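You operate a simulated robot arm through the tools that you are given. There is no shell and no other tool. Be economical: measure what you need, move in short steps, check, and stop when the job is done.

You run a simulated robot arm. Do the job below in one go: nothing can be reset, and whatever is moved stays where it is left.

## Task
Put things in order on the long oak table. At the end: the white blotter block three with a wooden top is in the glass bowl; the microphone stands where the white card bundle (marked "SEEDS") stood; the yellow card bundle (marked "BULBS") is in the brown tray (marked "INCOMING"); the blue clip is on the pink box (marked "STRIPS"); the white card bundle stands where the yellow card bundle stood; whatever was shut is shut again. Leave all else as you found it, and nothing knocked over.
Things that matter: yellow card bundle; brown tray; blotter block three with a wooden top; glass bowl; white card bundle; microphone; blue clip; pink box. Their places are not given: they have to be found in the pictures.

The check looks at the end state, three seconds after you hand in, the way a careful person would. Anything else that was tipped, shoved, dropped, spilled or broken makes it a failure.

## Robot
A 6-joint arm with a two-finger parallel gripper, fixed in place. Base frame: the origin is at the foot of the arm, x ahead of it, y to its left, z up; the work surface is at about z = 760. Units: mm, rad, N and s.
With the tool pointing down near the work surface it reaches from about 240 to 640 mm from the base axis. Its first joint turns from -1.152 to 1.152 rad. Payload 2.7 kg.
The tool frame sits at the grasp point between the pads (the TCP): z along the fingers, y along the line on which they close. The tips reach 23 mm beyond it. The gripper opens to 94 mm. The fingers are 38 mm wide and 10 mm thick; the gripper's body (54 by 96 mm) begins 39 mm behind the TCP.
Orientation is that of the tool frame in the base frame, as a unit quaternion [x, y, z, w]. With the fingers straight down and closing along the base's y, the tool's x points along the base's -x, its y along +y and its z along -z.

## Interface
- The arm moves only by the tool nudge_tool. Its argument "deltas" is one flat list of numbers, 7 for each row, row after row: the shift along the base's x, y, z in mm, then the turn, a rotation vector about the base's x, y, z in rad, then the finger opening in mm, from 0 to 94. In form: [tx, ty, tz, rx, ry, rz, gripper, tx, ty, tz, rx, ry, rz, gripper, ...]. A call has 1 to 12 rows; each row shifts and turns the commanded pose from where the row before left it. Each row takes 0.2 s and may step no farther than 50 mm and 0.15 rad from the row before; otherwise, or with a gripper value out of range, the whole call is refused. Where a pose cannot be reached the arm comes as near as it can. A force on the tool above 40 N (or 10 N above the force at the start of the call, whichever is more), or a blocked arm, ends the call early, and 0.2 s more pass. Each finger travels about 45 mm/s and halts on what it meets, pressing with about 22 N; the grip force reading is that of the motor and also rises with nothing between the fingers. The clock runs only during rows and for 0.2 s after the last one: add rows that do not move to give the fingers time. It gives the time, the measured TCP pose, the force on the tool (base axes), the opening and the grip force at its end, in the units of the frame above (readings bear some noise).
- Cameras (640 x 400 px; columns grow to the right, rows downward): "scene" is fixed at [73.2, -427.7, 1409.3]; the picture's right is [0.80, -0.61, 0.00], its down [-0.32, -0.42, -0.85] and it looks along [0.51, 0.68, -0.53] (base axes); focal length 332 px, centre (320, 200). "wrist" rides on the gripper at [-39, 0, -44] in the tool frame; the picture's right is [0.00, -1.00, 0.00], its down [0.97, 0.00, -0.24] and it looks along [0.24, 0.00, 0.97] (tool axes); focal length 218 px, centre (320, 200).
- grab_frame(camera): a new picture of that camera. No time passes.
- measure_at(camera, pixels): for up to 12 pixels [column, row] of the newest picture of that camera ("zoom" is the newest enlarged one), the place [x, y, z] in the base frame of the surface seen there, good to about 2 mm. No time passes.
- inspect(camera, box): a new picture of the part [left, top, right, bottom] of that camera's present view, enlarged. No time passes.
- sign_off(): hands the job in; it is judged then, once.

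Go step by step. Measure first, check grasps and placings, and put right what went wrong. The budget is 80 turns and 34 pictures, counting those below and the enlarged ones. Unless the task says otherwise, let go and move clear before handing in.

The tools are called after "Emit:" as name(argument=value, ...) on one line, values as JSON. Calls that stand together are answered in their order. nudge_tool: Moves the arm, as the interface text tells. Its arguments: {"type":"object","properties":{"deltas":{"type":"array"}},"required":["deltas"]} The other tools are called the same way: grab_frame (camera) takes a picture; measure_at (camera, pixels) gives the place of the surface under pixels of a picture; inspect (camera, box) takes an enlarged picture of a part of a camera's view; sign_off () hands the job in.

At the start:

```text
clock: 0.0
tool_pos: [343.7, 240.8, 1023.0]
ee_rot: [0.0, 1.0, 0.0, 0.001]
wrist_force: [0.0, -0.4, -0.3]
finger_gap: 93.7
grip_force: 0.0
```

scene: 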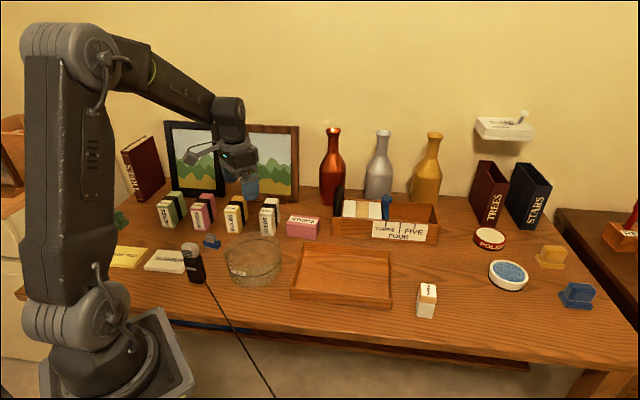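
wrist: 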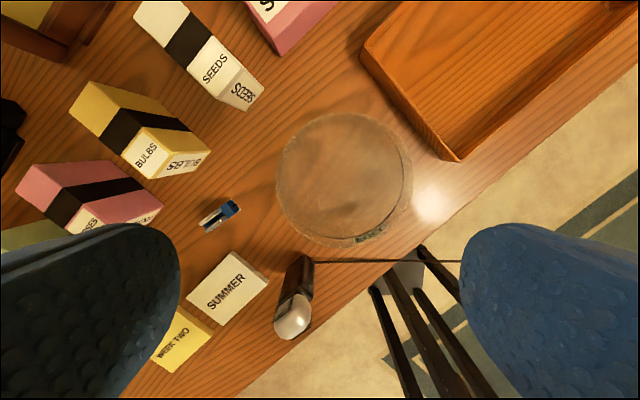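

The scene shows the bundles around (165-270, 215), the clip at (212,241), the microphone at (193,262), the bowl-like round thing at (253,260), and a small white block with a wooden top at (427,300). I'll enlarge these to identify everything.

Emit:
inspect(camera="scene", box=[100, 170, 340, 320])

Emit:
inspect(camera="scene", box=[280, 170, 520, 320])

```text
2.67 times, centred on (220, 245) of scene
```

zoom: 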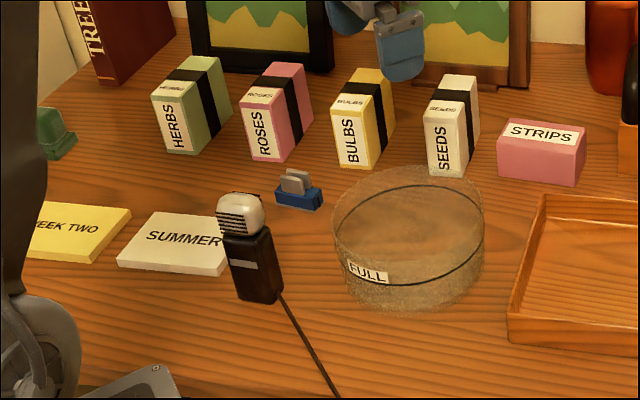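

```text
2.67 times, centred on (400, 245) of scene
```

zoom: 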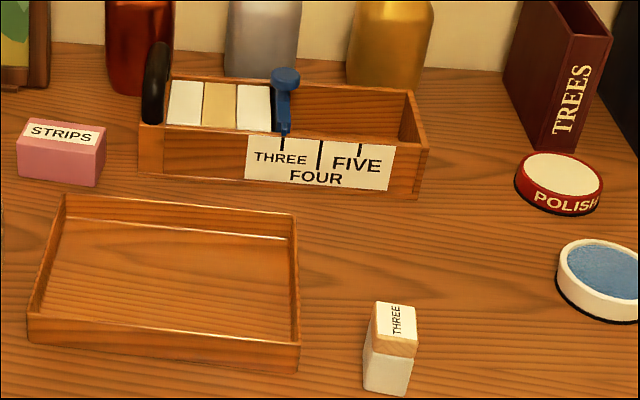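

Bundles, STRIPS box, block THREE, and the bowl marked FULL are clear; I need to know whether the bowl has a lid and whether the tray bears INCOMING. I'll look closer at those and the wrist view.

Emit:
inspect(camera="wrist", box=[240, 80, 480, 270])

Emit:
inspect(camera="scene", box=[200, 220, 300, 295])

Emit:
measure_at(camera="scene", pixels=[[253, 238], [253, 262], [265, 250], [253, 285], [224, 262], [281, 262], [345, 280], [300, 252], [388, 257], [390, 305], [292, 297], [427, 290]])

Emit:
measure_at(camera="wrist", pixels=[[345, 165], [300, 190], [400, 190], [345, 125], [330, 235], [374, 235], [220, 215], [292, 315], [300, 270], [150, 130], [215, 70], [180, 165]])

```text
2.11 times, centred on (360, 175) of wrist
```

zoom: 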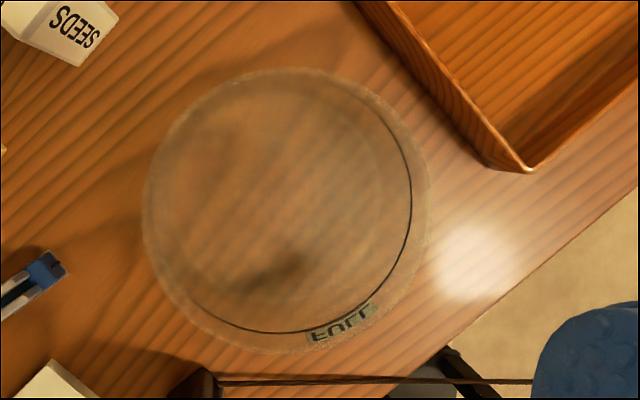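

```text
5.33 times, centred on (250, 258) of scene
```

zoom: 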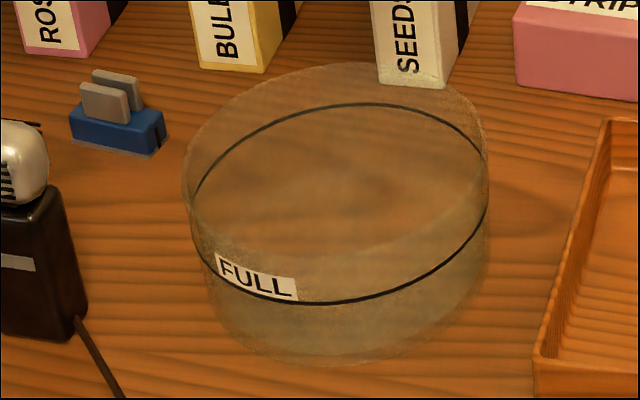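

```text
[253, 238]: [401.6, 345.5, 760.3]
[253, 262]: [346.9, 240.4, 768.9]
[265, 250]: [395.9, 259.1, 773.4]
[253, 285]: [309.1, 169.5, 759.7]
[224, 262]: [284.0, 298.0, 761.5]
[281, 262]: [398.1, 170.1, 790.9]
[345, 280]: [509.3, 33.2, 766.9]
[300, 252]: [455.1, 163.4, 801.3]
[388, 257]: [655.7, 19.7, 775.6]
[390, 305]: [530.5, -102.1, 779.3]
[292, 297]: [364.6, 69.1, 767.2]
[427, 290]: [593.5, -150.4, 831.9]
```

```text
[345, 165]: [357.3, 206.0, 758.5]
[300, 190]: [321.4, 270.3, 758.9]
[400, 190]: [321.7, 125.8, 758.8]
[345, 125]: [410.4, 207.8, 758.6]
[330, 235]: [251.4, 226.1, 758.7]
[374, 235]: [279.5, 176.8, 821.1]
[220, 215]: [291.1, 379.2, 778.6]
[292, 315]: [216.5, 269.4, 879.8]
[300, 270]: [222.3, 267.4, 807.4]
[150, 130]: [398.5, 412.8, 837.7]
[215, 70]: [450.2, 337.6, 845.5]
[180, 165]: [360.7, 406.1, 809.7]
```

The bowl appears open (no lid; the line is a FULL mark), with its rim around z≈820–830. I'll move the wrist camera over the bundles for a clean top view.

Emit:
nudge_tool(deltas=[20, 43, 0, 0, 0, 0, 94, 20, 43, 0, 0, 0, 0, 94, 20, 40, 0, 0, 0, 0, 94, 0, 0, 0, 0, 0, 0, 94])

Emit:
grab_frame(camera="wrist")

```text
clock: 1.0
tool_pos: [405.6, 368.2, 1026.1]
ee_rot: [-0.001, 1.0, 0.0, 0.0]
wrist_force: [0.6, -0.4, -0.7]
finger_gap: 93.7
grip_force: 0.1
```

```text
27 pictures are left
```

wrist: 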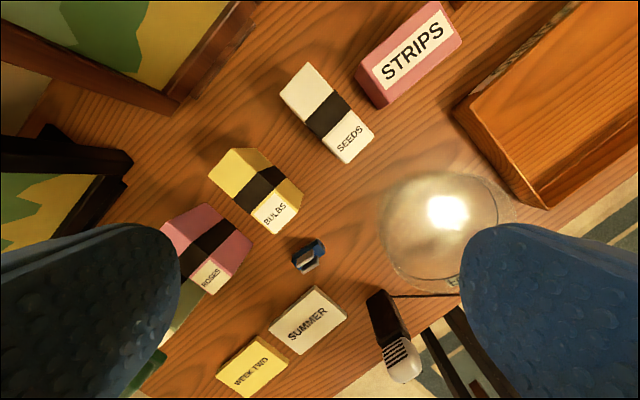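

Emit:
inspect(camera="wrist", box=[200, 40, 400, 165])

Emit:
inspect(camera="wrist", box=[180, 140, 380, 265])

```text
3.20 times, centred on (300, 102) of wrist
```

zoom: 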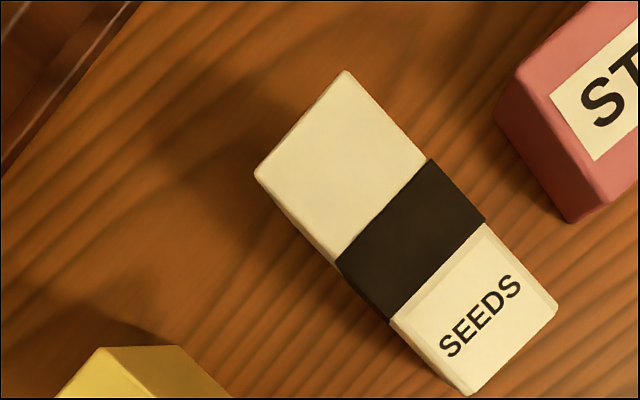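

```text
3.20 times, centred on (280, 202) of wrist
```

zoom: 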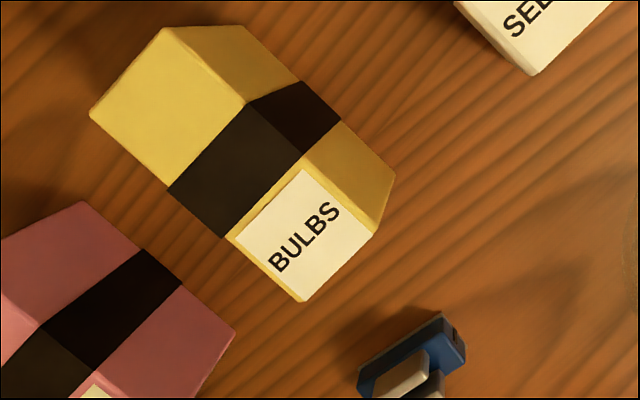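

The zoom is of BULBS; its top face corners are near zoom (90,112), (165,28), (375,235), (300,302). I'll measure these and the white bundle (full picture) and others.

Emit:
measure_at(camera="zoom", pixels=[[98, 112], [165, 36], [367, 235], [301, 294], [235, 170], [395, 180], [245, 32], [435, 322], [365, 380], [460, 350], [405, 375], [420, 390]])

Emit:
measure_at(camera="wrist", pixels=[[307, 64], [282, 95], [371, 134], [346, 160], [436, 5], [459, 40], [381, 104], [359, 69], [410, 55], [368, 300], [388, 295], [403, 370]])

```text
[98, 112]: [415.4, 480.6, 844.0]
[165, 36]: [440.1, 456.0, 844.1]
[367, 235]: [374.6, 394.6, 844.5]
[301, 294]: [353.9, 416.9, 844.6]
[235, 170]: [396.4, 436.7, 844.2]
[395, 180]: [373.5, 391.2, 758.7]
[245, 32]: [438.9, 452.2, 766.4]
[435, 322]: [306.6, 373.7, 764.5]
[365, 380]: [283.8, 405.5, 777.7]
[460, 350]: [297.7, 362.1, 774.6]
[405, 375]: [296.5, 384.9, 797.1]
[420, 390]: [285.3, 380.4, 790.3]
```

```text
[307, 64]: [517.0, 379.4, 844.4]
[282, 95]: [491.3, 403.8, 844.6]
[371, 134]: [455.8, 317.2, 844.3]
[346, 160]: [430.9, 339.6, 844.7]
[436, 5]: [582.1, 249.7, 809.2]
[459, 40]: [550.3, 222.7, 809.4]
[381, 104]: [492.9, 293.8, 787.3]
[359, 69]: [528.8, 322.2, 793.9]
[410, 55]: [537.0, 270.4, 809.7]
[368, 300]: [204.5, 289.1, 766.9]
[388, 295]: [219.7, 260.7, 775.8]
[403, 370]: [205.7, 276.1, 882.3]
```

The yellow bundle is centred at about (396,437), top z 844, width along (1,-1); the white one is at about (474,360) with the same orientation. I'll turn 45° and go above the yellow one.

Emit:
nudge_tool(deltas=[-2, 12, -15, 0, 0, 0.1309, 70, -2, 12, -15, 0, 0, 0.1309, 70, -1, 12, -15, 0, 0, 0.1309, 70, -1, 12, -15, 0, 0, 0.1309, 70, -1, 11, -15, 0, 0, 0.1309, 70, -1, 11, -15, 0, 0, 0.1309, 70, 0, 0, 0, 0, 0, 0, 70, 0, 0, 0, 0, 0, 0, 70])

Emit:
grab_frame(camera="wrist")

```text
clock: 2.8
tool_pos: [395.9, 439.9, 933.9]
ee_rot: [-0.384, 0.923, 0.002, -0.001]
wrist_force: [1.1, -0.7, 1.0]
finger_gap: 69.9
grip_force: 0.1
```

```text
24 pictures are left
```

wrist: 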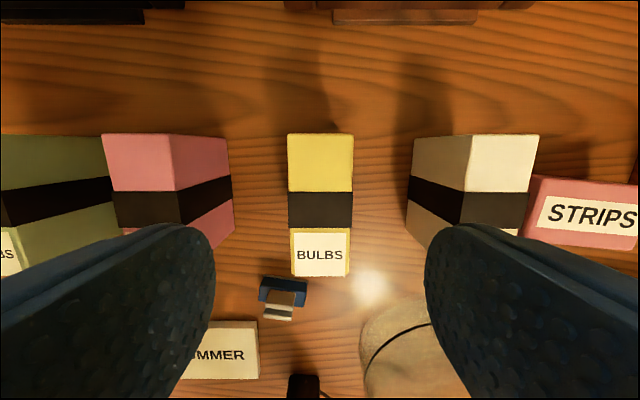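

The BULBS bundle is centred between the fingers (column 320) and square. I'll descend to z≈815 and close.

Emit:
nudge_tool(deltas=[0, 0, -30, 0, 0, 0, 70, 0, 0, -30, 0, 0, 0, 70, 0, 0, -30, 0, 0, 0, 70, 0, 0, -28, 0, 0, 0, 70, 0, 0, 0, 0, 0, 0, 70, 0, 0, 0, 0, 0, 0, 30, 0, 0, 0, 0, 0, 0, 30, 0, 0, 0, 0, 0, 0, 30, 0, 0, 0, 0, 0, 0, 30])

```text
clock: 4.8
tool_pos: [396.2, 439.9, 816.7]
ee_rot: [-0.383, 0.924, 0.001, -0.001]
wrist_force: [1.1, -0.6, 0.1]
finger_gap: 40.0
grip_force: 21.9
```

Gripped at 40 mm with full force. Lift and begin the carry toward the tray.

Emit:
nudge_tool(deltas=[0, 0, 25, 0, 0, 0, 30, 0, 0, 35, 0, 0, 0, 30, 0, 0, 35, 0, 0, 0, 30, 0, 0, 35, 0, 0, 0, 30, 5, -36, 10, 0, 0, 0, 30, 5, -36, 10, 0, 0, 0, 30, 5, -36, 0, 0, 0, 0, 30, 5, -36, 0, 0, 0, 0, 30, 5, -36, 0, 0, 0, 0, 30, 5, -36, 0, 0, 0, 0, 30, 0, 0, 0, 0, 0, 0, 30])

Emit:
grab_frame(camera="scene")

Emit:
grab_frame(camera="wrist")

```text
clock: 7.2
tool_pos: [426.2, 223.2, 966.2]
ee_rot: [-0.383, 0.924, 0.001, -0.001]
wrist_force: [-0.9, 0.2, -1.7]
finger_gap: 40.0
grip_force: 21.8
```

```text
23 pictures are left
```

scene: 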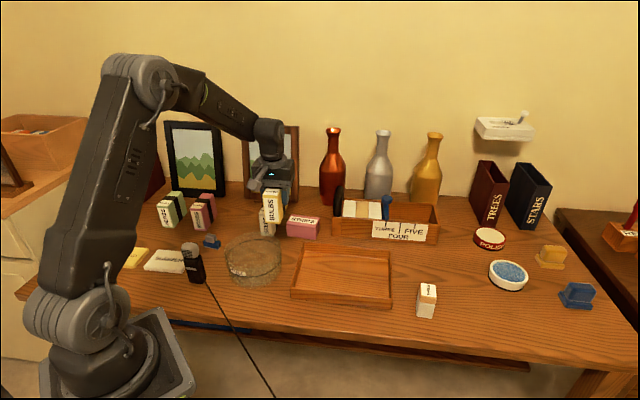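

```text
22 pictures are left
```

wrist: 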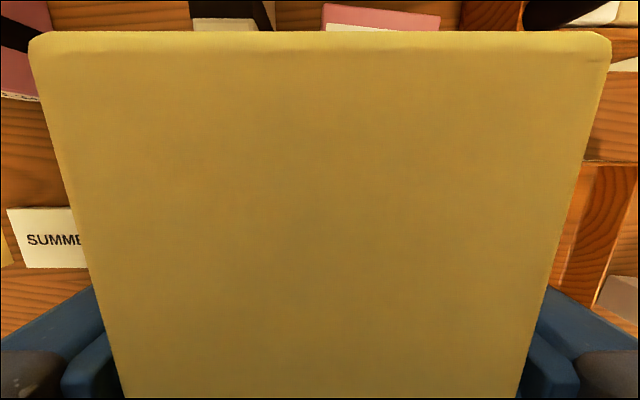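

The bundle is held upright at (270,205). I'll measure the tray's rim and floor in the scene picture.

Emit:
measure_at(camera="scene", pixels=[[306, 245], [387, 252], [391, 298], [291, 288], [310, 258], [382, 262], [384, 290], [300, 284], [345, 272], [340, 300], [340, 293]])

Emit:
inspect(camera="scene", box=[280, 235, 440, 335])

```text
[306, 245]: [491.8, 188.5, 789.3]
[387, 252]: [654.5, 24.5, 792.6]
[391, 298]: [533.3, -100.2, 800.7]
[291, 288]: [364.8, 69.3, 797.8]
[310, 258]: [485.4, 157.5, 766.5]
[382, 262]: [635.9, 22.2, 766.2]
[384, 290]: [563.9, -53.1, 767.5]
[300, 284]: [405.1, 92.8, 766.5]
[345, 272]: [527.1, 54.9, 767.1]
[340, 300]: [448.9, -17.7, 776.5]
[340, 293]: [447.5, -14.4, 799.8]
```

```text
4.00 times, centred on (360, 285) of scene
```

zoom: 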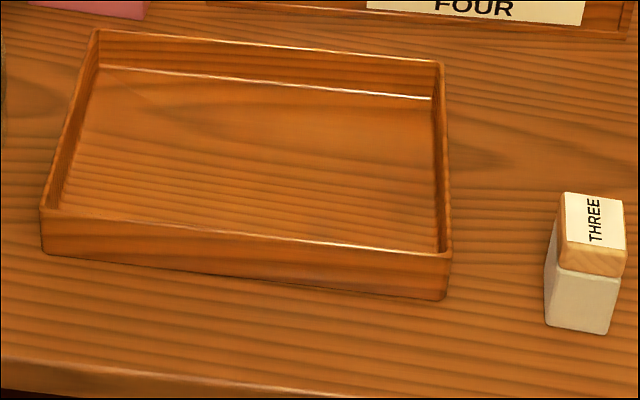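

The tray's centre is about (508,44) with floor at z 767. I'll carry the bundle there and lower it to just above the floor.

Emit:
nudge_tool(deltas=[16, -36, 0, 0, 0, 0, 30, 16, -36, 0, 0, 0, 0, 30, 16, -36, 0, 0, 0, 0, 30, 16, -36, 0, 0, 0, 0, 30, 16, -36, 0, 0, 0, 0, 30, 0, 0, -35, 0, 0, 0, 30, 0, 0, -35, 0, 0, 0, 30, 0, 0, -35, 0, 0, 0, 30, 0, 0, -20, 0, 0, 0, 30, 0, 0, -10, 0, 0, 0, 30, 0, 0, -4, 0, 0, 0, 30, 0, 0, 0, 0, 0, 0, 30])

```text
clock: 9.8
tool_pos: [506.8, 41.6, 826.3]
ee_rot: [-0.384, 0.923, 0.0, 0.0]
wrist_force: [-0.2, 0.2, -1.9]
finger_gap: 39.7
grip_force: 22.0
```

About 2–3 mm above the floor; lower a touch more, release and rise.

Emit:
nudge_tool(deltas=[0, 0, -1, 0, 0, 0, 30, 0, 0, -1, 0, 0, 0, 30, 0, 0, 0, 0, 0, 0, 30, 0, 0, 0, 0, 0, 0, 66, 0, 0, 0, 0, 0, 0, 66, 0, 0, 0, 0, 0, 0, 66, 0, 0, 15, 0, 0, 0, 66, 0, 0, 35, 0, 0, 0, 66, 0, 0, 40, 0, 0, 0, 66, 0, 0, 40, 0, 0, 0, 66, 0, 0, 20, 0, 0, 0, 66, 0, 0, 0, 0, 0, 0, 66])

Emit:
grab_frame(camera="wrist")

```text
clock: 12.4
tool_pos: [506.3, 41.0, 975.2]
ee_rot: [-0.384, 0.923, 0.001, 0.0]
wrist_force: [0.6, 0.6, -0.4]
finger_gap: 66.1
grip_force: 0.1
```

```text
20 pictures are left
```

wrist: 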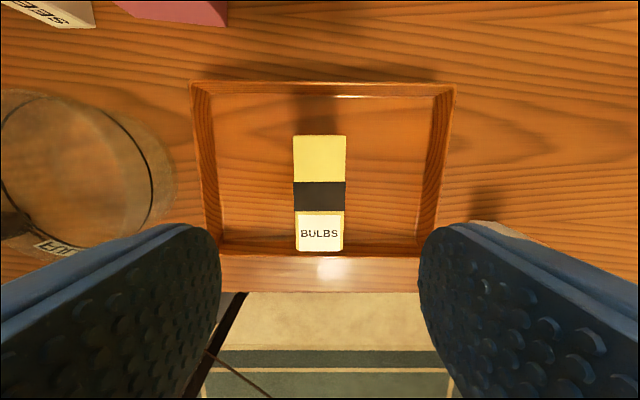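

BULBS stands in the tray. Now go above the white bundle at (474,360).

Emit:
nudge_tool(deltas=[-4, 40, 0, 0, 0, 0, 70, -4, 40, 0, 0, 0, 0, 70, -4, 40, 0, 0, 0, 0, 70, -4, 40, 0, 0, 0, 0, 70, -4, 40, 0, 0, 0, 0, 70, -4, 40, -10, 0, 0, 0, 70, -4, 40, -20, 0, 0, 0, 70, -4, 39, -20, 0, 0, 0.01, 70, 0, 0, 0, 0, 0, 0, 70, 0, 0, 0, 0, 0, 0, 70])

Emit:
grab_frame(camera="wrist")

```text
clock: 14.6
tool_pos: [474.3, 359.9, 923.0]
ee_rot: [-0.388, 0.922, 0.002, -0.001]
wrist_force: [-0.2, -0.9, 0.0]
finger_gap: 70.1
grip_force: 0.2
```

```text
19 pictures are left
```

wrist: 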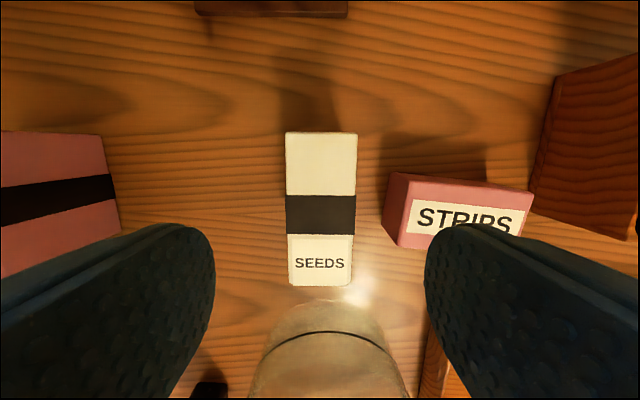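

SEEDS is centred at column 321 and square; STRIPS leaves about 15 mm clear of the right finger with a 60 mm opening. Descend and grip.

Emit:
nudge_tool(deltas=[0, 0, 0, 0, 0, 0, 62, 0, 0, -30, 0, 0, 0, 62, 0, 0, -30, 0, 0, 0, 62, 0, 0, -30, 0, 0, 0, 62, 0, 0, -17, 0, 0, 0, 62, 0, 0, 0, 0, 0, 0, 62, 0, 0, 0, 0, 0, 0, 30, 0, 0, 0, 0, 0, 0, 30, 0, 0, 0, 0, 0, 0, 30, 0, 0, 0, 0, 0, 0, 30])

```text
clock: 16.8
tool_pos: [474.4, 361.0, 817.7]
ee_rot: [-0.387, 0.922, 0.001, 0.0]
wrist_force: [1.2, -0.4, 0.1]
finger_gap: 39.8
grip_force: 22.3
```

Gripped. Carry it 78 mm in (-1,+1) direction to the yellow bundle's old place.

Emit:
nudge_tool(deltas=[0, 0, 15, 0, 0, 0, 30, 0, 0, 30, 0, 0, 0, 30, -19.5, 19.5, 0, 0, 0, 0, 30, -19.5, 19.5, 0, 0, 0, 0, 30, -19.5, 19.5, 0, 0, 0, 0, 30, -19.5, 19.5, 0, 0, 0, -0.01, 30, 0, 0, 0, 0, 0, 0, 30, 0, 0, -25, 0, 0, 0, 30, 0, 0, -13, 0, 0, 0, 30, 0, 0, -5, 0, 0, 0, 30, 0, 0, 0, 0, 0, 0, 30])

```text
clock: 19.2
tool_pos: [395.9, 440.1, 819.2]
ee_rot: [-0.384, 0.924, 0.0, -0.001]
wrist_force: [-0.2, -0.7, -1.8]
finger_gap: 39.8
grip_force: 22.1
```

Over the spot, 2 mm up. Set down, release, and rise straight up.

Emit:
nudge_tool(deltas=[0.5, -1, -1, 0, 0, 0, 30, 0, 0, -0.8, 0, 0, 0, 30, 0, 0, 0, 0, 0, 0, 30, 0, 0, 0, 0, 0, 0, 64, 0, 0, 0, 0, 0, 0, 64, 0, 0, 0, 0, 0, 0, 64, 0, 0, 15, 0, 0, 0, 64, 0, 0, 35, 0, 0, 0, 64, 0, 0, 40, 0, 0, 0, 64, 0, 0, 40, 0, 0, 0, 64, 0, 0, 40, 0, 0, 0, 64, 0, 0, 0, 0, 0, 0, 64])

Emit:
inspect(camera="scene", box=[100, 170, 340, 320])

```text
clock: 21.8
tool_pos: [396.2, 440.7, 988.1]
ee_rot: [-0.383, 0.924, 0.001, 0.0]
wrist_force: [0.6, 0.8, -0.5]
finger_gap: 64.0
grip_force: 0.1
```

```text
2.67 times, centred on (220, 245) of scene
```

zoom: 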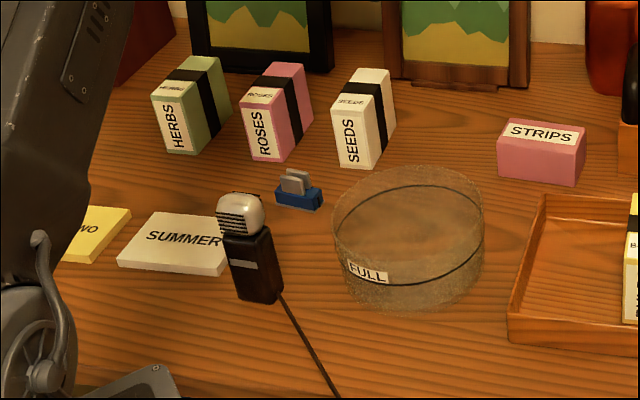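

SEEDS stands properly in the old BULBS place, nothing else disturbed. Next the clip: I'll go above it at about (294,384) for a close look.

Emit:
nudge_tool(deltas=[-25, -14, 0, 0, 0, 0, 70, -25, -14, 0, 0, 0, 0, 70, -25, -14, -20, 0, 0, 0, 70, -25, -14, -40, 0, 0, 0, 70, 0, 0, -30, 0, 0, 0, 70, 0, 0, 0, 0, 0, 0, 70])

Emit:
inspect(camera="wrist", box=[180, 150, 460, 325])

Emit:
measure_at(camera="scene", pixels=[[288, 216], [304, 237], [318, 221], [316, 237]])

```text
clock: 23.2
tool_pos: [297.3, 381.8, 900.3]
ee_rot: [-0.383, 0.924, 0.001, 0.0]
wrist_force: [1.3, -0.3, 0.0]
finger_gap: 69.8
grip_force: 0.0
```

```text
2.29 times, centred on (320, 238) of wrist
```

zoom: 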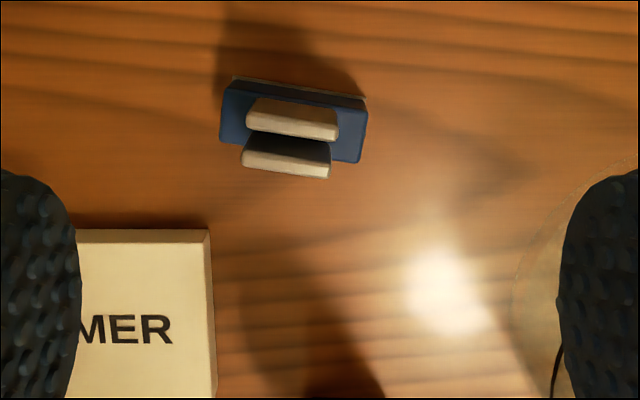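

```text
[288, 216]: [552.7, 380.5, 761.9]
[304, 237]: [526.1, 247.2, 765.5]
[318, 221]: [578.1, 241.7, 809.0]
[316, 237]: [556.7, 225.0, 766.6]
```

The clip's blue body lies at zoom (220–368, 80–163), turned a few degrees. Measuring its corners and handles.

Emit:
measure_at(camera="zoom", pixels=[[226, 90], [362, 108], [356, 157], [224, 138], [255, 104], [335, 115], [332, 136], [252, 128], [248, 155], [326, 165], [290, 118], [290, 170]])

```text
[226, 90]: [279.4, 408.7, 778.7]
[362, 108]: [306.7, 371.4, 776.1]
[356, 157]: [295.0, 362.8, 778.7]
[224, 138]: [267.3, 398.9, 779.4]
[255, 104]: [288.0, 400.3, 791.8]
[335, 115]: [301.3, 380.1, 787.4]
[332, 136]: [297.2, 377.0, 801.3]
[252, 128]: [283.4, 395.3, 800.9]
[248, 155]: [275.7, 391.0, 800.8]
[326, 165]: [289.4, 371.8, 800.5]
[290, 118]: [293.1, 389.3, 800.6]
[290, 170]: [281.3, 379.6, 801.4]
```

The clip body centres at (287,385), top z 779, handles to 801, about 48 mm long at −53.8°. I'll turn −0.153 rad, centre, and descend to grip it lengthwise low down.

Emit:
nudge_tool(deltas=[-5, 2, 0, 0, 0, -0.08, 66, -5, 1.5, 0, 0, 0, -0.073, 66, 0, 0, -35, 0, 0, 0, 66, 0, 0, -30, 0, 0, 0, 66, 0, 0, -25, 0, 0, 0, 66, 0, 0, -14, 0, 0, 0, 66, 0, 0, 0, 0, 0, 0, 66])

Emit:
grab_frame(camera="wrist")

```text
clock: 24.8
tool_pos: [288.1, 384.9, 794.2]
ee_rot: [-0.312, 0.95, 0.001, 0.0]
wrist_force: [0.8, -0.4, -0.7]
finger_gap: 65.9
grip_force: 0.0
```

```text
16 pictures are left
```

wrist: 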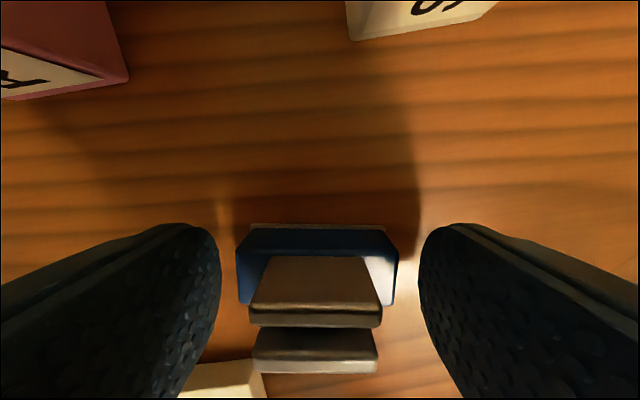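

Well aligned: body (237–398) between the fingers. Drop to about z 787 and close.

Emit:
nudge_tool(deltas=[0, 0, -4, 0, 0, 0, 66, 0, 0, -3, 0, 0, 0, 66, 0, 0, 0, 0, 0, 0, 40, 0, 0, 0, 0, 0, 0, 40, 0, 0, 0, 0, 0, 0, 40, 0, 0, 0, 0, 0, 0, 40])

```text
clock: 26.2
tool_pos: [287.9, 386.5, 787.5]
ee_rot: [-0.311, 0.95, 0.0, 0.001]
wrist_force: [0.0, 0.1, 0.1]
finger_gap: 49.0
grip_force: 21.9
```

Gripped at 49 mm. Lift and carry to above STRIPS, centre about (538,272).

Emit:
nudge_tool(deltas=[0, 0, 15, 0, 0, 0, 40, 0, 0, 40, 0, 0, 0, 40, 0, 0, 40, 0, 0, 0, 40, 0, 0, 35, 0, 0, 0, 40, 35.7, -16.4, 0, 0, 0, 0, 40, 35.7, -16.4, 0, 0, 0, 0, 40, 35.7, -16.4, 0, 0, 0, 0, 40, 35.7, -16.4, 0, 0, 0, 0, 40, 35.7, -16.4, 0, 0, 0, 0, 40, 35.7, -16.4, 0, 0, 0, 0, 40, 35.7, -16.4, 0, 0, 0, 0, 40, 0, 0, 0, 0, 0, 0, 40])

Emit:
grab_frame(camera="wrist")

```text
clock: 28.8
tool_pos: [539.2, 269.7, 917.4]
ee_rot: [-0.311, 0.95, 0.001, 0.0]
wrist_force: [0.3, -0.5, 0.5]
finger_gap: 48.8
grip_force: 22.2
```

```text
15 pictures are left
```

wrist: 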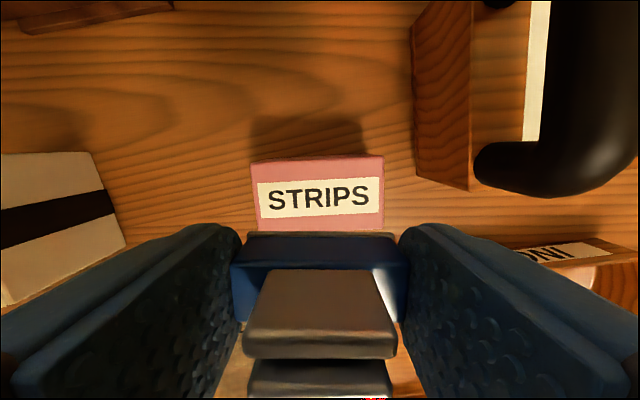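

The tray's back shows "IN…" — it is the INCOMING tray. Before descending I'll measure STRIPS' top and the black object at (560,150).

Emit:
measure_at(camera="wrist", pixels=[[254, 165], [380, 158], [381, 224], [260, 226], [318, 195], [480, 160], [500, 150], [560, 150], [600, 60], [470, 185], [560, 185], [417, 30]])

```text
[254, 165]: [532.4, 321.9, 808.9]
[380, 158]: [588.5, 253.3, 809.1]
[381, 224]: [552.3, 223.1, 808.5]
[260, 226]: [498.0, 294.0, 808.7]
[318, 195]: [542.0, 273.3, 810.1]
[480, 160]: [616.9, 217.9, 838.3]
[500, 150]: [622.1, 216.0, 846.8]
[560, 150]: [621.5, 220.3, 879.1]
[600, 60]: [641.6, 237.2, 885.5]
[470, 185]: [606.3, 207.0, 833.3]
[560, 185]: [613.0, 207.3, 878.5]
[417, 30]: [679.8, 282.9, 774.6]
```

STRIPS' top centre is (543,273), z 809; the black object is about 43 mm clear of the gripper body. Centre and lower to just above contact.

Emit:
nudge_tool(deltas=[3.6, 3.2, -20, 0, 0, 0.025, 40, 0, 0, -30, 0, 0, 0.025, 40, 0, 0, -20, 0, 0, 0, 40, 0, 0, -7, 0, 0, 0, 40, 0, 0, 0, 0, 0, 0, 40])

```text
clock: 30.0
tool_pos: [541.3, 273.8, 839.9]
ee_rot: [-0.336, 0.942, 0.001, 0.0]
wrist_force: [-0.2, -0.1, -0.1]
finger_gap: 48.9
grip_force: 21.8
```

About 3 mm above; lower it the rest, release and rise.

Emit:
nudge_tool(deltas=[0, 0, -1.5, 0, 0, 0, 40, 0, 0, -1, 0, 0, 0, 40, 0, 0, 0, 0, 0, 0, 40, 0, 0, 0, 0, 0, 0, 66, 0, 0, 0, 0, 0, 0, 66, 0, 0, 0, 0, 0, 0, 66, 0, 0, 20, 0, 0, 0, 66, 0, 0, 40, 0, 0, 0, 66, 0, 0, 40, 0, 0, 0, 66, 0, 0, 40, 0, 0, 0, 66, 0, 0, 0, 0, 0, 0, 66])

Emit:
inspect(camera="scene", box=[260, 170, 500, 320])

Emit:
measure_at(camera="zoom", pixels=[[420, 325], [450, 340], [470, 325], [445, 312], [420, 335], [465, 350], [465, 310], [440, 325]])

```text
clock: 32.4
tool_pos: [542.3, 273.4, 978.6]
ee_rot: [-0.335, 0.942, 0.001, 0.0]
wrist_force: [0.0, 0.6, 0.0]
finger_gap: 65.9
grip_force: 0.1
```

```text
2.67 times, centred on (380, 245) of scene
```

zoom: 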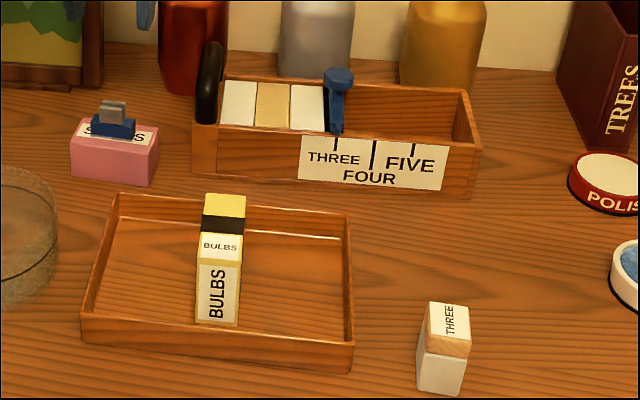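

```text
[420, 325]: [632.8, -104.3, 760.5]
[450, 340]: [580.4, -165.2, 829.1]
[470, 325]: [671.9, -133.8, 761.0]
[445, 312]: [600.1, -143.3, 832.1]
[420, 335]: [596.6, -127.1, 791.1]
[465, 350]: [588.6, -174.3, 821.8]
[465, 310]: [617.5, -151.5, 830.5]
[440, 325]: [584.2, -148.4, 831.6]
```

The clip sits on STRIPS, and BULBS stands in the tray. Now go above the THREE block near (597,-152).

Emit:
nudge_tool(deltas=[0, -40, 0, 0, 0, 0, 70, 0, -40, 0, 0, 0, 0, 70, 0, -40, 0, 0, 0, 0, 70, 5, -40, 0, 0, 0, 0, 70, 5, -40, 0, 0, 0, 0, 70, 5, -40, 0, 0, 0, 0, 70, 8, -40, -10, 0, 0, 0, 70, 8, -40, -10, 0, 0, 0, 70, 8, -40, -15, 0, 0, 0, 70, 8, -40, -15, 0, 0, 0, 70, 8, -24, 0, 0, 0, 0, 70, 0, 0, 0, 0, 0, 0, 70])

Emit:
grab_frame(camera="wrist")

```text
clock: 35.0
tool_pos: [596.6, -149.7, 928.0]
ee_rot: [-0.335, 0.942, 0.001, 0.0]
wrist_force: [-0.7, -0.6, 0.4]
finger_gap: 69.8
grip_force: 0.1
```

```text
13 pictures are left
```

wrist: 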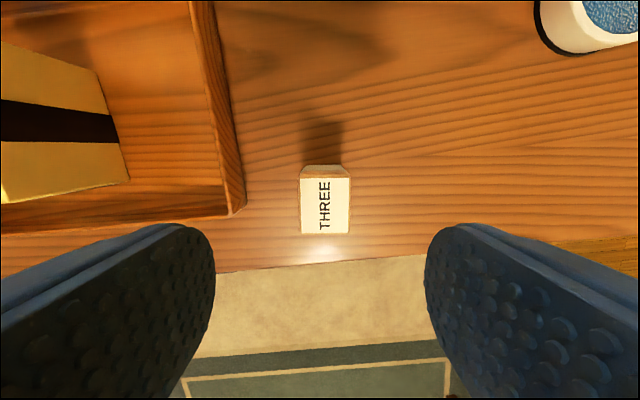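

Emit:
measure_at(camera="wrist", pixels=[[302, 180], [348, 180], [347, 230], [303, 231], [325, 205], [303, 170], [345, 170]])

Emit:
inspect(camera="wrist", box=[260, 140, 390, 250])

```text
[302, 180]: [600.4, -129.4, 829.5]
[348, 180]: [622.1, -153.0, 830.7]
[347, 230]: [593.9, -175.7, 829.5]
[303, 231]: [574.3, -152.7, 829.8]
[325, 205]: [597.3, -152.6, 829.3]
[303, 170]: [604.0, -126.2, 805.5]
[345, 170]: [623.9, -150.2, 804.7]
```

```text
3.64 times, centred on (325, 195) of wrist
```

zoom: 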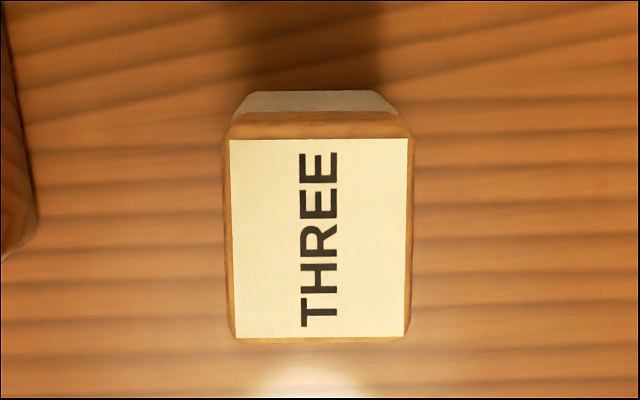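

The block is centred at (597.5,-152.7), top z 830, square to the fingers. I'll shift slightly, descend to z≈798 so the pads span cap and body, and close.

Emit:
nudge_tool(deltas=[1, -3, -30, 0, 0, 0, 66, 0, 0, -35, 0, 0, 0, 66, 0, 0, -35, 0, 0, 0, 66, 0, 0, -20, 0, 0, 0, 66, 0, 0, -10, 0, 0, 0, 66, 0, 0, 0, 0, 0, 0, 66, 0, 0, 0, 0, 0, 0, 25, 0, 0, 0, 0, 0, 0, 25, 0, 0, 0, 0, 0, 0, 25, 0, 0, 0, 0, 0, 0, 25, 0, 0, 0, 0, 0, 0, 25])

```text
clock: 37.4
tool_pos: [596.5, -151.8, 799.2]
ee_rot: [-0.335, 0.942, 0.001, 0.0]
wrist_force: [0.5, -0.1, -0.5]
finger_gap: 36.0
grip_force: 22.1
```

Block gripped at 36 mm. I'll lift it clear and take a tight look at the bowl to fix its centre.

Emit:
nudge_tool(deltas=[0, 0, 20, 0, 0, 0, 25, 0, 0, 40, 0, 0, 0, 25, 0, 0, 40, 0, 0, 0, 25, 0, 0, 40, 0, 0, 0, 25, -20, 20, 10, 0, 0, 0, 25, -30, 20, 0, 0, 0, 0, 25, 0, 0, 0, 0, 0, 0, 25])

Emit:
inspect(camera="scene", box=[206, 228, 302, 288])

```text
clock: 39.0
tool_pos: [546.8, -112.3, 949.3]
ee_rot: [-0.336, 0.942, 0.001, -0.001]
wrist_force: [0.9, 0.0, -1.1]
finger_gap: 35.5
grip_force: 21.6
```

```text
6.67 times, centred on (254, 258) of scene
```

zoom: 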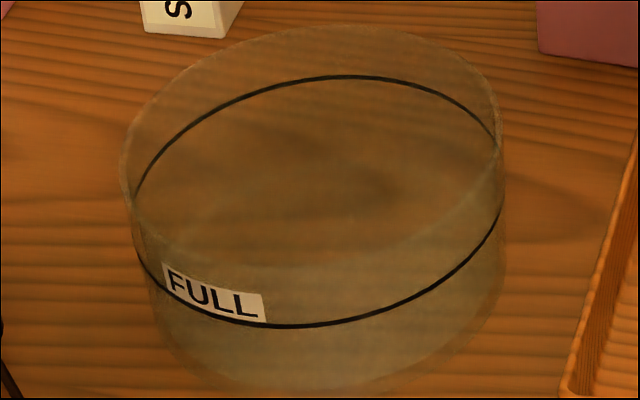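

The black FULL line is opaque, so I can measure points along it in this zoom and fit the circle.

Emit:
measure_at(camera="zoom", pixels=[[345, 76], [280, 83], [420, 87], [190, 130], [290, 326], [360, 318], [430, 290], [490, 230], [200, 285], [235, 300], [160, 285], [475, 115]])

```text
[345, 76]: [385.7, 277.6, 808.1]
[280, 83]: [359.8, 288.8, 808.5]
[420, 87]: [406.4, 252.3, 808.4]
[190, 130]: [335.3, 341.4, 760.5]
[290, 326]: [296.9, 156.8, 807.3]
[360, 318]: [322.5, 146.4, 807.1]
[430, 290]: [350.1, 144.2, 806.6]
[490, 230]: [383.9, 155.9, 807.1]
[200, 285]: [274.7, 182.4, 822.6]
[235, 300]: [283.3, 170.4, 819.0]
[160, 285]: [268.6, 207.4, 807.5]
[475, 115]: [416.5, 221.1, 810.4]
```

The bowl centre is (342.5,217), radius 74, rim near z 835. Carry the block above the centre.

Emit:
nudge_tool(deltas=[-22.7, 36.6, 0, 0, 0, 0, 25, -22.7, 36.6, 0, 0, 0, 0, 25, -22.7, 36.6, 0, 0, 0, 0, 25, -22.7, 36.6, 0, 0, 0, 0, 25, -22.7, 36.6, 0, 0, 0, 0, 25, -22.7, 36.6, 0, 0, 0, 0, 25, -22.7, 36.6, 0, 0, 0, 0, 25, -22.7, 36.6, 0, 0, 0, 0, 25, -22.7, 36.6, 0, 0, 0, 0, 25, 0, 0, 0, 0, 0, 0, 25, 0, 0, 0, 0, 0, 0, 25])

Emit:
grab_frame(camera="scene")

```text
clock: 41.4
tool_pos: [341.6, 218.0, 949.1]
ee_rot: [-0.335, 0.942, 0.001, -0.001]
wrist_force: [-0.7, -0.5, -1.1]
finger_gap: 35.7
grip_force: 21.9
```

```text
10 pictures are left
```

scene: 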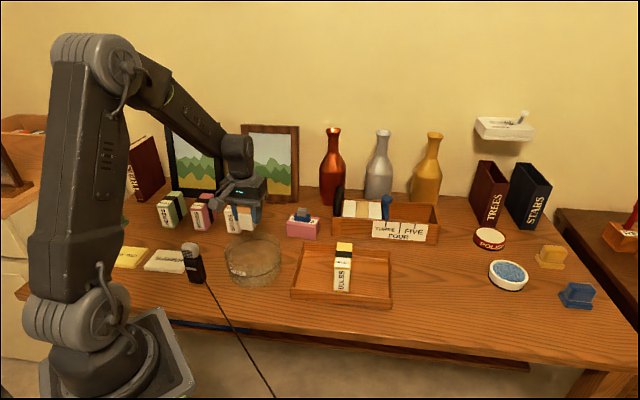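

All in order; the block hangs over the bowl. Descend into it, slowly near the bottom.

Emit:
nudge_tool(deltas=[1, -1, -35, 0, 0, 0, 25, 0, 0, -35, 0, 0, 0, 25, 0, 0, -30, 0, 0, 0, 25, 0, 0, -25, 0, 0, 0, 25, 0, 0, -10, 0, 0, 0, 25, 0, 0, -4, 0, 0, 0, 25, 0, 0, 0, 0, 0, 0, 25])

```text
clock: 43.0
tool_pos: [343.4, 214.7, 809.1]
ee_rot: [-0.335, 0.942, 0.001, -0.001]
wrist_force: [1.7, -0.1, -1.2]
finger_gap: 35.6
grip_force: 21.8
```

Block bottom is at about z 770. Ease down 1 mm at a time.

Emit:
nudge_tool(deltas=[0, 0, -1, 0, 0, 0, 25, 0, 0, -1, 0, 0, 0, 25, 0, 0, -1, 0, 0, 0, 25, 0, 0, 0, 0, 0, 0, 25])

```text
clock: 44.0
tool_pos: [343.1, 215.3, 806.6]
ee_rot: [-0.335, 0.942, 0.001, 0.0]
wrist_force: [-4.3, -2.0, 21.6]
finger_gap: 35.8
grip_force: 21.6
```

Contact with the floor (21 N). Back off 0.7 mm, release and rise.

Emit:
nudge_tool(deltas=[0, 0, 0.7, 0, 0, 0, 25, 0, 0, 0, 0, 0, 0, 56, 0, 0, 0, 0, 0, 0, 56, 0, 0, 0, 0, 0, 0, 56, 0, 0, 15, 0, 0, 0, 56, 0, 0, 35, 0, 0, 0, 56, 0, 0, 40, 0, 0, 0, 56, 0, 0, 40, 0, 0, 0, 56, 0, 0, 40, 0, 0, 0, 56, 0, 0, 0, 0, 0, 0, 56])

Emit:
grab_frame(camera="wrist")

```text
clock: 46.2
tool_pos: [344.9, 215.7, 975.4]
ee_rot: [-0.335, 0.942, 0.0, 0.0]
wrist_force: [0.4, 0.1, 0.2]
finger_gap: 56.1
grip_force: 0.2
```

```text
9 pictures are left
```

wrist: 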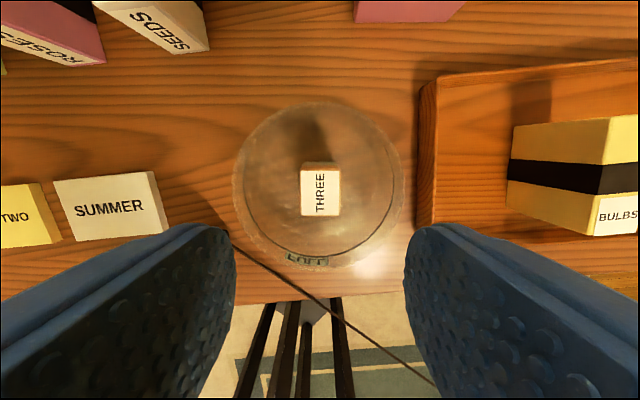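

THREE stands upright in the bowl. Now move above the microphone near (213,272) for a look at its body.

Emit:
nudge_tool(deltas=[-26.5, 11.2, 5, 0, 0, 0, 90, -26.5, 11.2, 5, 0, 0, 0, 90, -26.5, 11.2, 0, 0, 0, 0, 90, -26.5, 11.2, 0, 0, 0, 0, 90, -26.5, 11.2, 0, 0, 0, 0, 90, 0, 0, 0, 0, 0, 0, 90])

Emit:
grab_frame(camera="wrist")

Emit:
inspect(camera="scene", box=[160, 225, 260, 300])

```text
clock: 47.6
tool_pos: [209.3, 274.3, 987.0]
ee_rot: [-0.336, 0.942, 0.0, -0.001]
wrist_force: [0.0, -1.3, -0.1]
finger_gap: 90.2
grip_force: 0.1
```

```text
8 pictures are left
```

wrist: 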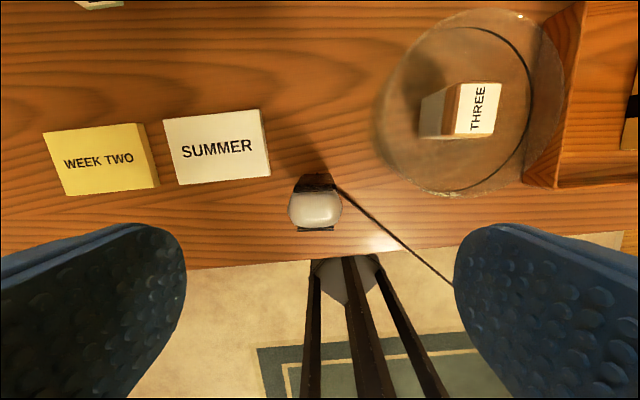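

```text
5.33 times, centred on (210, 262) of scene
```

zoom: 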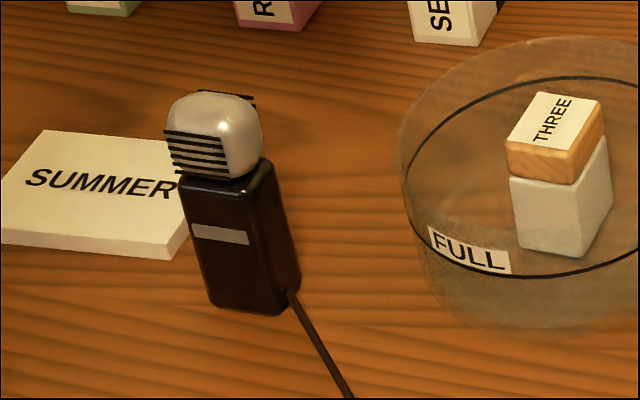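

The black body is a box with a rounded head. Measuring body faces in the zoom and the head in the wrist view.

Emit:
measure_at(camera="zoom", pixels=[[192, 190], [246, 193], [270, 172], [212, 295], [275, 305], [296, 280], [230, 250], [270, 240], [200, 140], [245, 130], [185, 215], [285, 230]])

Emit:
measure_at(camera="wrist", pixels=[[315, 207], [293, 210], [337, 210], [315, 222], [315, 193], [303, 180], [330, 182], [315, 183], [318, 229]])

```text
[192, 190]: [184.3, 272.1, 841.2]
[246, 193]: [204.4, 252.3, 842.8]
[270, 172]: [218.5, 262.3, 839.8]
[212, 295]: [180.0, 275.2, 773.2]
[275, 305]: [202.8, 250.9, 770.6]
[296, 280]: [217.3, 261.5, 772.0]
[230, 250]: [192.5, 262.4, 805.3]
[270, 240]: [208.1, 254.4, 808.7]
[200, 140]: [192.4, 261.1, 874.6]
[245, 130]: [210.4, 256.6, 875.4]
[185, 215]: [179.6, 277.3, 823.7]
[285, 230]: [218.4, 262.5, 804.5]
```

```text
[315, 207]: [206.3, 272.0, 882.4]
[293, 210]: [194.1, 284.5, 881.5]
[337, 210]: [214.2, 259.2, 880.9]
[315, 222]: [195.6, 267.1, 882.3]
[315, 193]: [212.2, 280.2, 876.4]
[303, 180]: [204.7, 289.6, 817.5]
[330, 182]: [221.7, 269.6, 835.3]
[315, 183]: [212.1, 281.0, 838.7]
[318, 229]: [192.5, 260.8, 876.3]
```

The mic body centres at about (202,273), yaw 45°, 38 mm wide, body top 842, head top 882. I'll align and descend to z≈848 (head stays just under the gripper body).

Emit:
nudge_tool(deltas=[-4, -1, 0, 0, 0, 0.1, 80, -3, 0, -30, 0, 0, 0, 80, 0, 0, -35, 0, 0, 0, 80, 0, 0, -35, 0, 0, 0, 80, 0, 0, -25, 0, 0, 0, 80, 0, 0, -11, 0, 0, 0, 80, 0, 0, 0, 0, 0, 0, 80])

```text
clock: 49.2
tool_pos: [202.7, 271.2, 849.2]
ee_rot: [-0.383, 0.924, 0.0, 0.0]
wrist_force: [0.1, 0.0, -0.4]
finger_gap: 80.1
grip_force: 0.1
```

At z 849 with no contact. Lower 1.5 mm and close.

Emit:
nudge_tool(deltas=[0, 1, -1.5, 0, 0, 0, 80, 0, 0, 0, 0, 0, 0, 28, 0, 0, 0, 0, 0, 0, 28, 0, 0, 0, 0, 0, 0, 28, 0, 0, 0, 0, 0, 0, 28, 0, 0, 0, 0, 0, 0, 28])

```text
clock: 50.6
tool_pos: [204.1, 272.3, 849.6]
ee_rot: [-0.383, 0.924, 0.001, 0.0]
wrist_force: [-0.5, 1.2, 0.2]
finger_gap: 41.7
grip_force: 21.8
```

Gripped at 41.7 mm. Lift 60 mm gently and check mic and cord.

Emit:
nudge_tool(deltas=[0, 0, 10, 0, 0, 0, 28, 0, 0, 25, 0, 0, 0, 28, 0, 0, 25, 0, 0, 0, 28, 0, 0, 0, 0, 0, 0, 28])

Emit:
grab_frame(camera="scene")

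```text
clock: 51.6
tool_pos: [201.8, 272.1, 909.7]
ee_rot: [-0.382, 0.924, 0.0, -0.001]
wrist_force: [-0.2, -0.8, -2.4]
finger_gap: 41.8
grip_force: 22.7
```

```text
6 pictures are left
```

scene: 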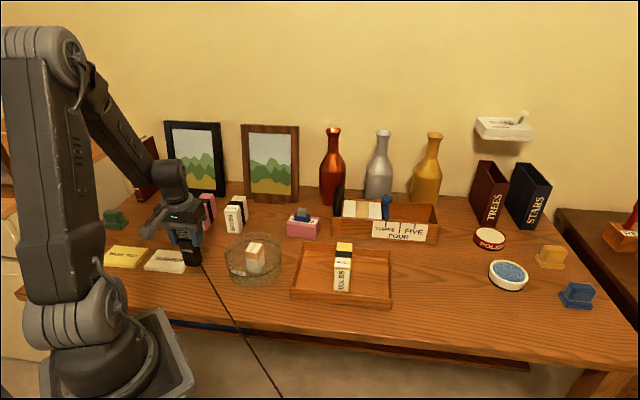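

The mic is held and the cord follows freely as a straight line with almost no force. Raise further and carry to above (474,360).

Emit:
nudge_tool(deltas=[0, 0, 35, 0, 0, 0, 28, 0, 0, 35, 0, 0, 0, 28, 34, 11, 0, 0, 0, 0, 28, 34, 11, 0, 0, 0, 0, 28, 34, 11, 0, 0, 0, 0, 28, 34, 11, 0, 0, 0, 0, 28, 34, 11, 0, 0, 0, 0, 28, 34, 11, 0, 0, 0, 0, 28, 34, 11, 0, 0, 0, 0, 28, 34, 11, 0, 0, 0, 0, 28, 0, 0, 0, 0, 0, 0, 28, 0, 0, 0, 0, 0, 0, 28])

Emit:
grab_frame(camera="scene")

```text
clock: 54.2
tool_pos: [475.4, 359.1, 979.8]
ee_rot: [-0.382, 0.924, 0.001, 0.0]
wrist_force: [-0.7, 0.7, -1.7]
finger_gap: 42.0
grip_force: 22.2
```

```text
5 pictures are left
```

scene: 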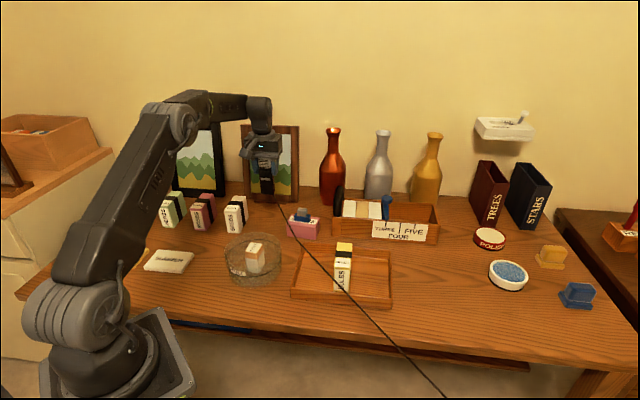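

Mic is over the spot, force steady, nothing disturbed. Descend to just above the table.

Emit:
nudge_tool(deltas=[-1, 0.5, -35, 0, 0, 0, 28, 0, 0, -35, 0, 0, 0, 28, 0, 0, -30, 0, 0, 0, 28, 0, 0, -18, 0, 0, 0, 28, 0, 0, -8, 0, 0, 0, 28, 0, 0, 0, 0, 0, 0, 28])

Emit:
inspect(camera="scene", box=[200, 190, 360, 290])

```text
clock: 55.6
tool_pos: [472.7, 359.4, 852.9]
ee_rot: [-0.382, 0.924, 0.0, 0.0]
wrist_force: [0.3, 0.1, -2.4]
finger_gap: 41.7
grip_force: 21.9
```

```text
4.00 times, centred on (280, 240) of scene
```

zoom: 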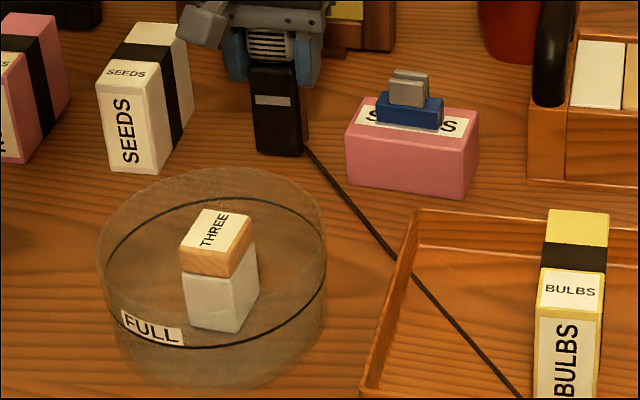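

Upright, a few mm above the table; the cord passes clear of the things. Ease down to contact.

Emit:
nudge_tool(deltas=[0, 0, -1.5, 0, 0, 0, 28, 0, 0, -1, 0, 0, 0, 28, 0, 0, -1, 0, 0, 0, 28, 0, 0, 0, 0, 0, 0, 28])

```text
clock: 56.6
tool_pos: [473.6, 360.0, 849.0]
ee_rot: [-0.382, 0.924, 0.001, 0.0]
wrist_force: [-0.5, 0.6, -2.3]
finger_gap: 41.6
grip_force: 21.9
```

Emit:
nudge_tool(deltas=[0, 0, -0.7, 0, 0, 0, 28, 0, 0, 0, 0, 0, 0, 28])

```text
clock: 57.2
tool_pos: [473.7, 360.9, 849.9]
ee_rot: [-0.381, 0.925, 0.001, 0.0]
wrist_force: [-0.6, -0.6, -1.9]
finger_gap: 41.6
grip_force: 22.4
```

The reading still shows the mic's weight (-1.9 N), so it's not yet down. Lower further in small steps.

Emit:
nudge_tool(deltas=[0, 0, -0.7, 0, 0, 0, 28, 0, 0, 0, 0, 0, 0, 28])

```text
clock: 57.8
tool_pos: [474.5, 361.2, 849.5]
ee_rot: [-0.382, 0.924, 0.001, 0.0]
wrist_force: [-1.5, -0.8, -0.1]
finger_gap: 41.8
grip_force: 22.6
```

Force has gone to about zero: it's resting. Release and rise straight up.

Emit:
nudge_tool(deltas=[0, 0, 0, 0, 0, 0, 50, 0, 0, 0, 0, 0, 0, 66, 0, 0, 0, 0, 0, 0, 66, 0, 0, 0, 0, 0, 0, 66, 0, 0, 10, 0, 0, 0, 66, 0, 0, 30, 0, 0, 0, 66, 0, 0, 40, 0, 0, 0, 66, 0, 0, 40, 0, 0, 0, 66, 0, 0, 30, 0, 0, 0, 66, -30, -30, 0, 0, 0, 0, 66, -30, -30, 0, 0, 0, 0, 66, -30, -30, 0, 0, 0, 0, 66])

Emit:
grab_frame(camera="wrist")

Emit:
grab_frame(camera="scene")

```text
clock: 60.4
tool_pos: [384.3, 269.6, 999.9]
ee_rot: [-0.382, 0.924, 0.001, -0.001]
wrist_force: [-0.8, -0.2, 0.7]
finger_gap: 65.9
grip_force: 0.0
```

```text
3 pictures are left
```

wrist: 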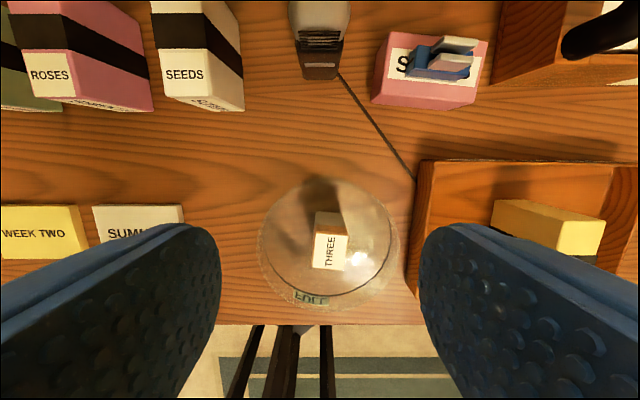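

```text
2 pictures are left
```

scene: 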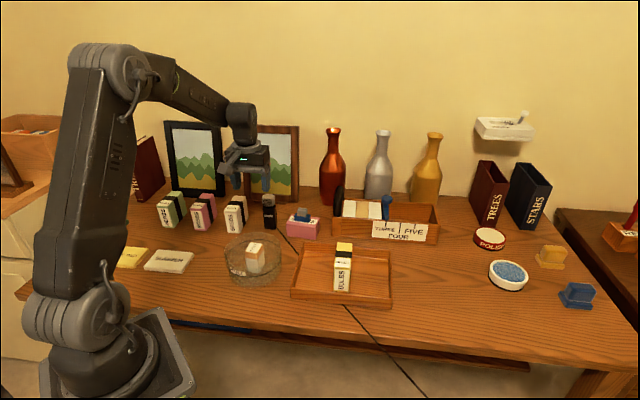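

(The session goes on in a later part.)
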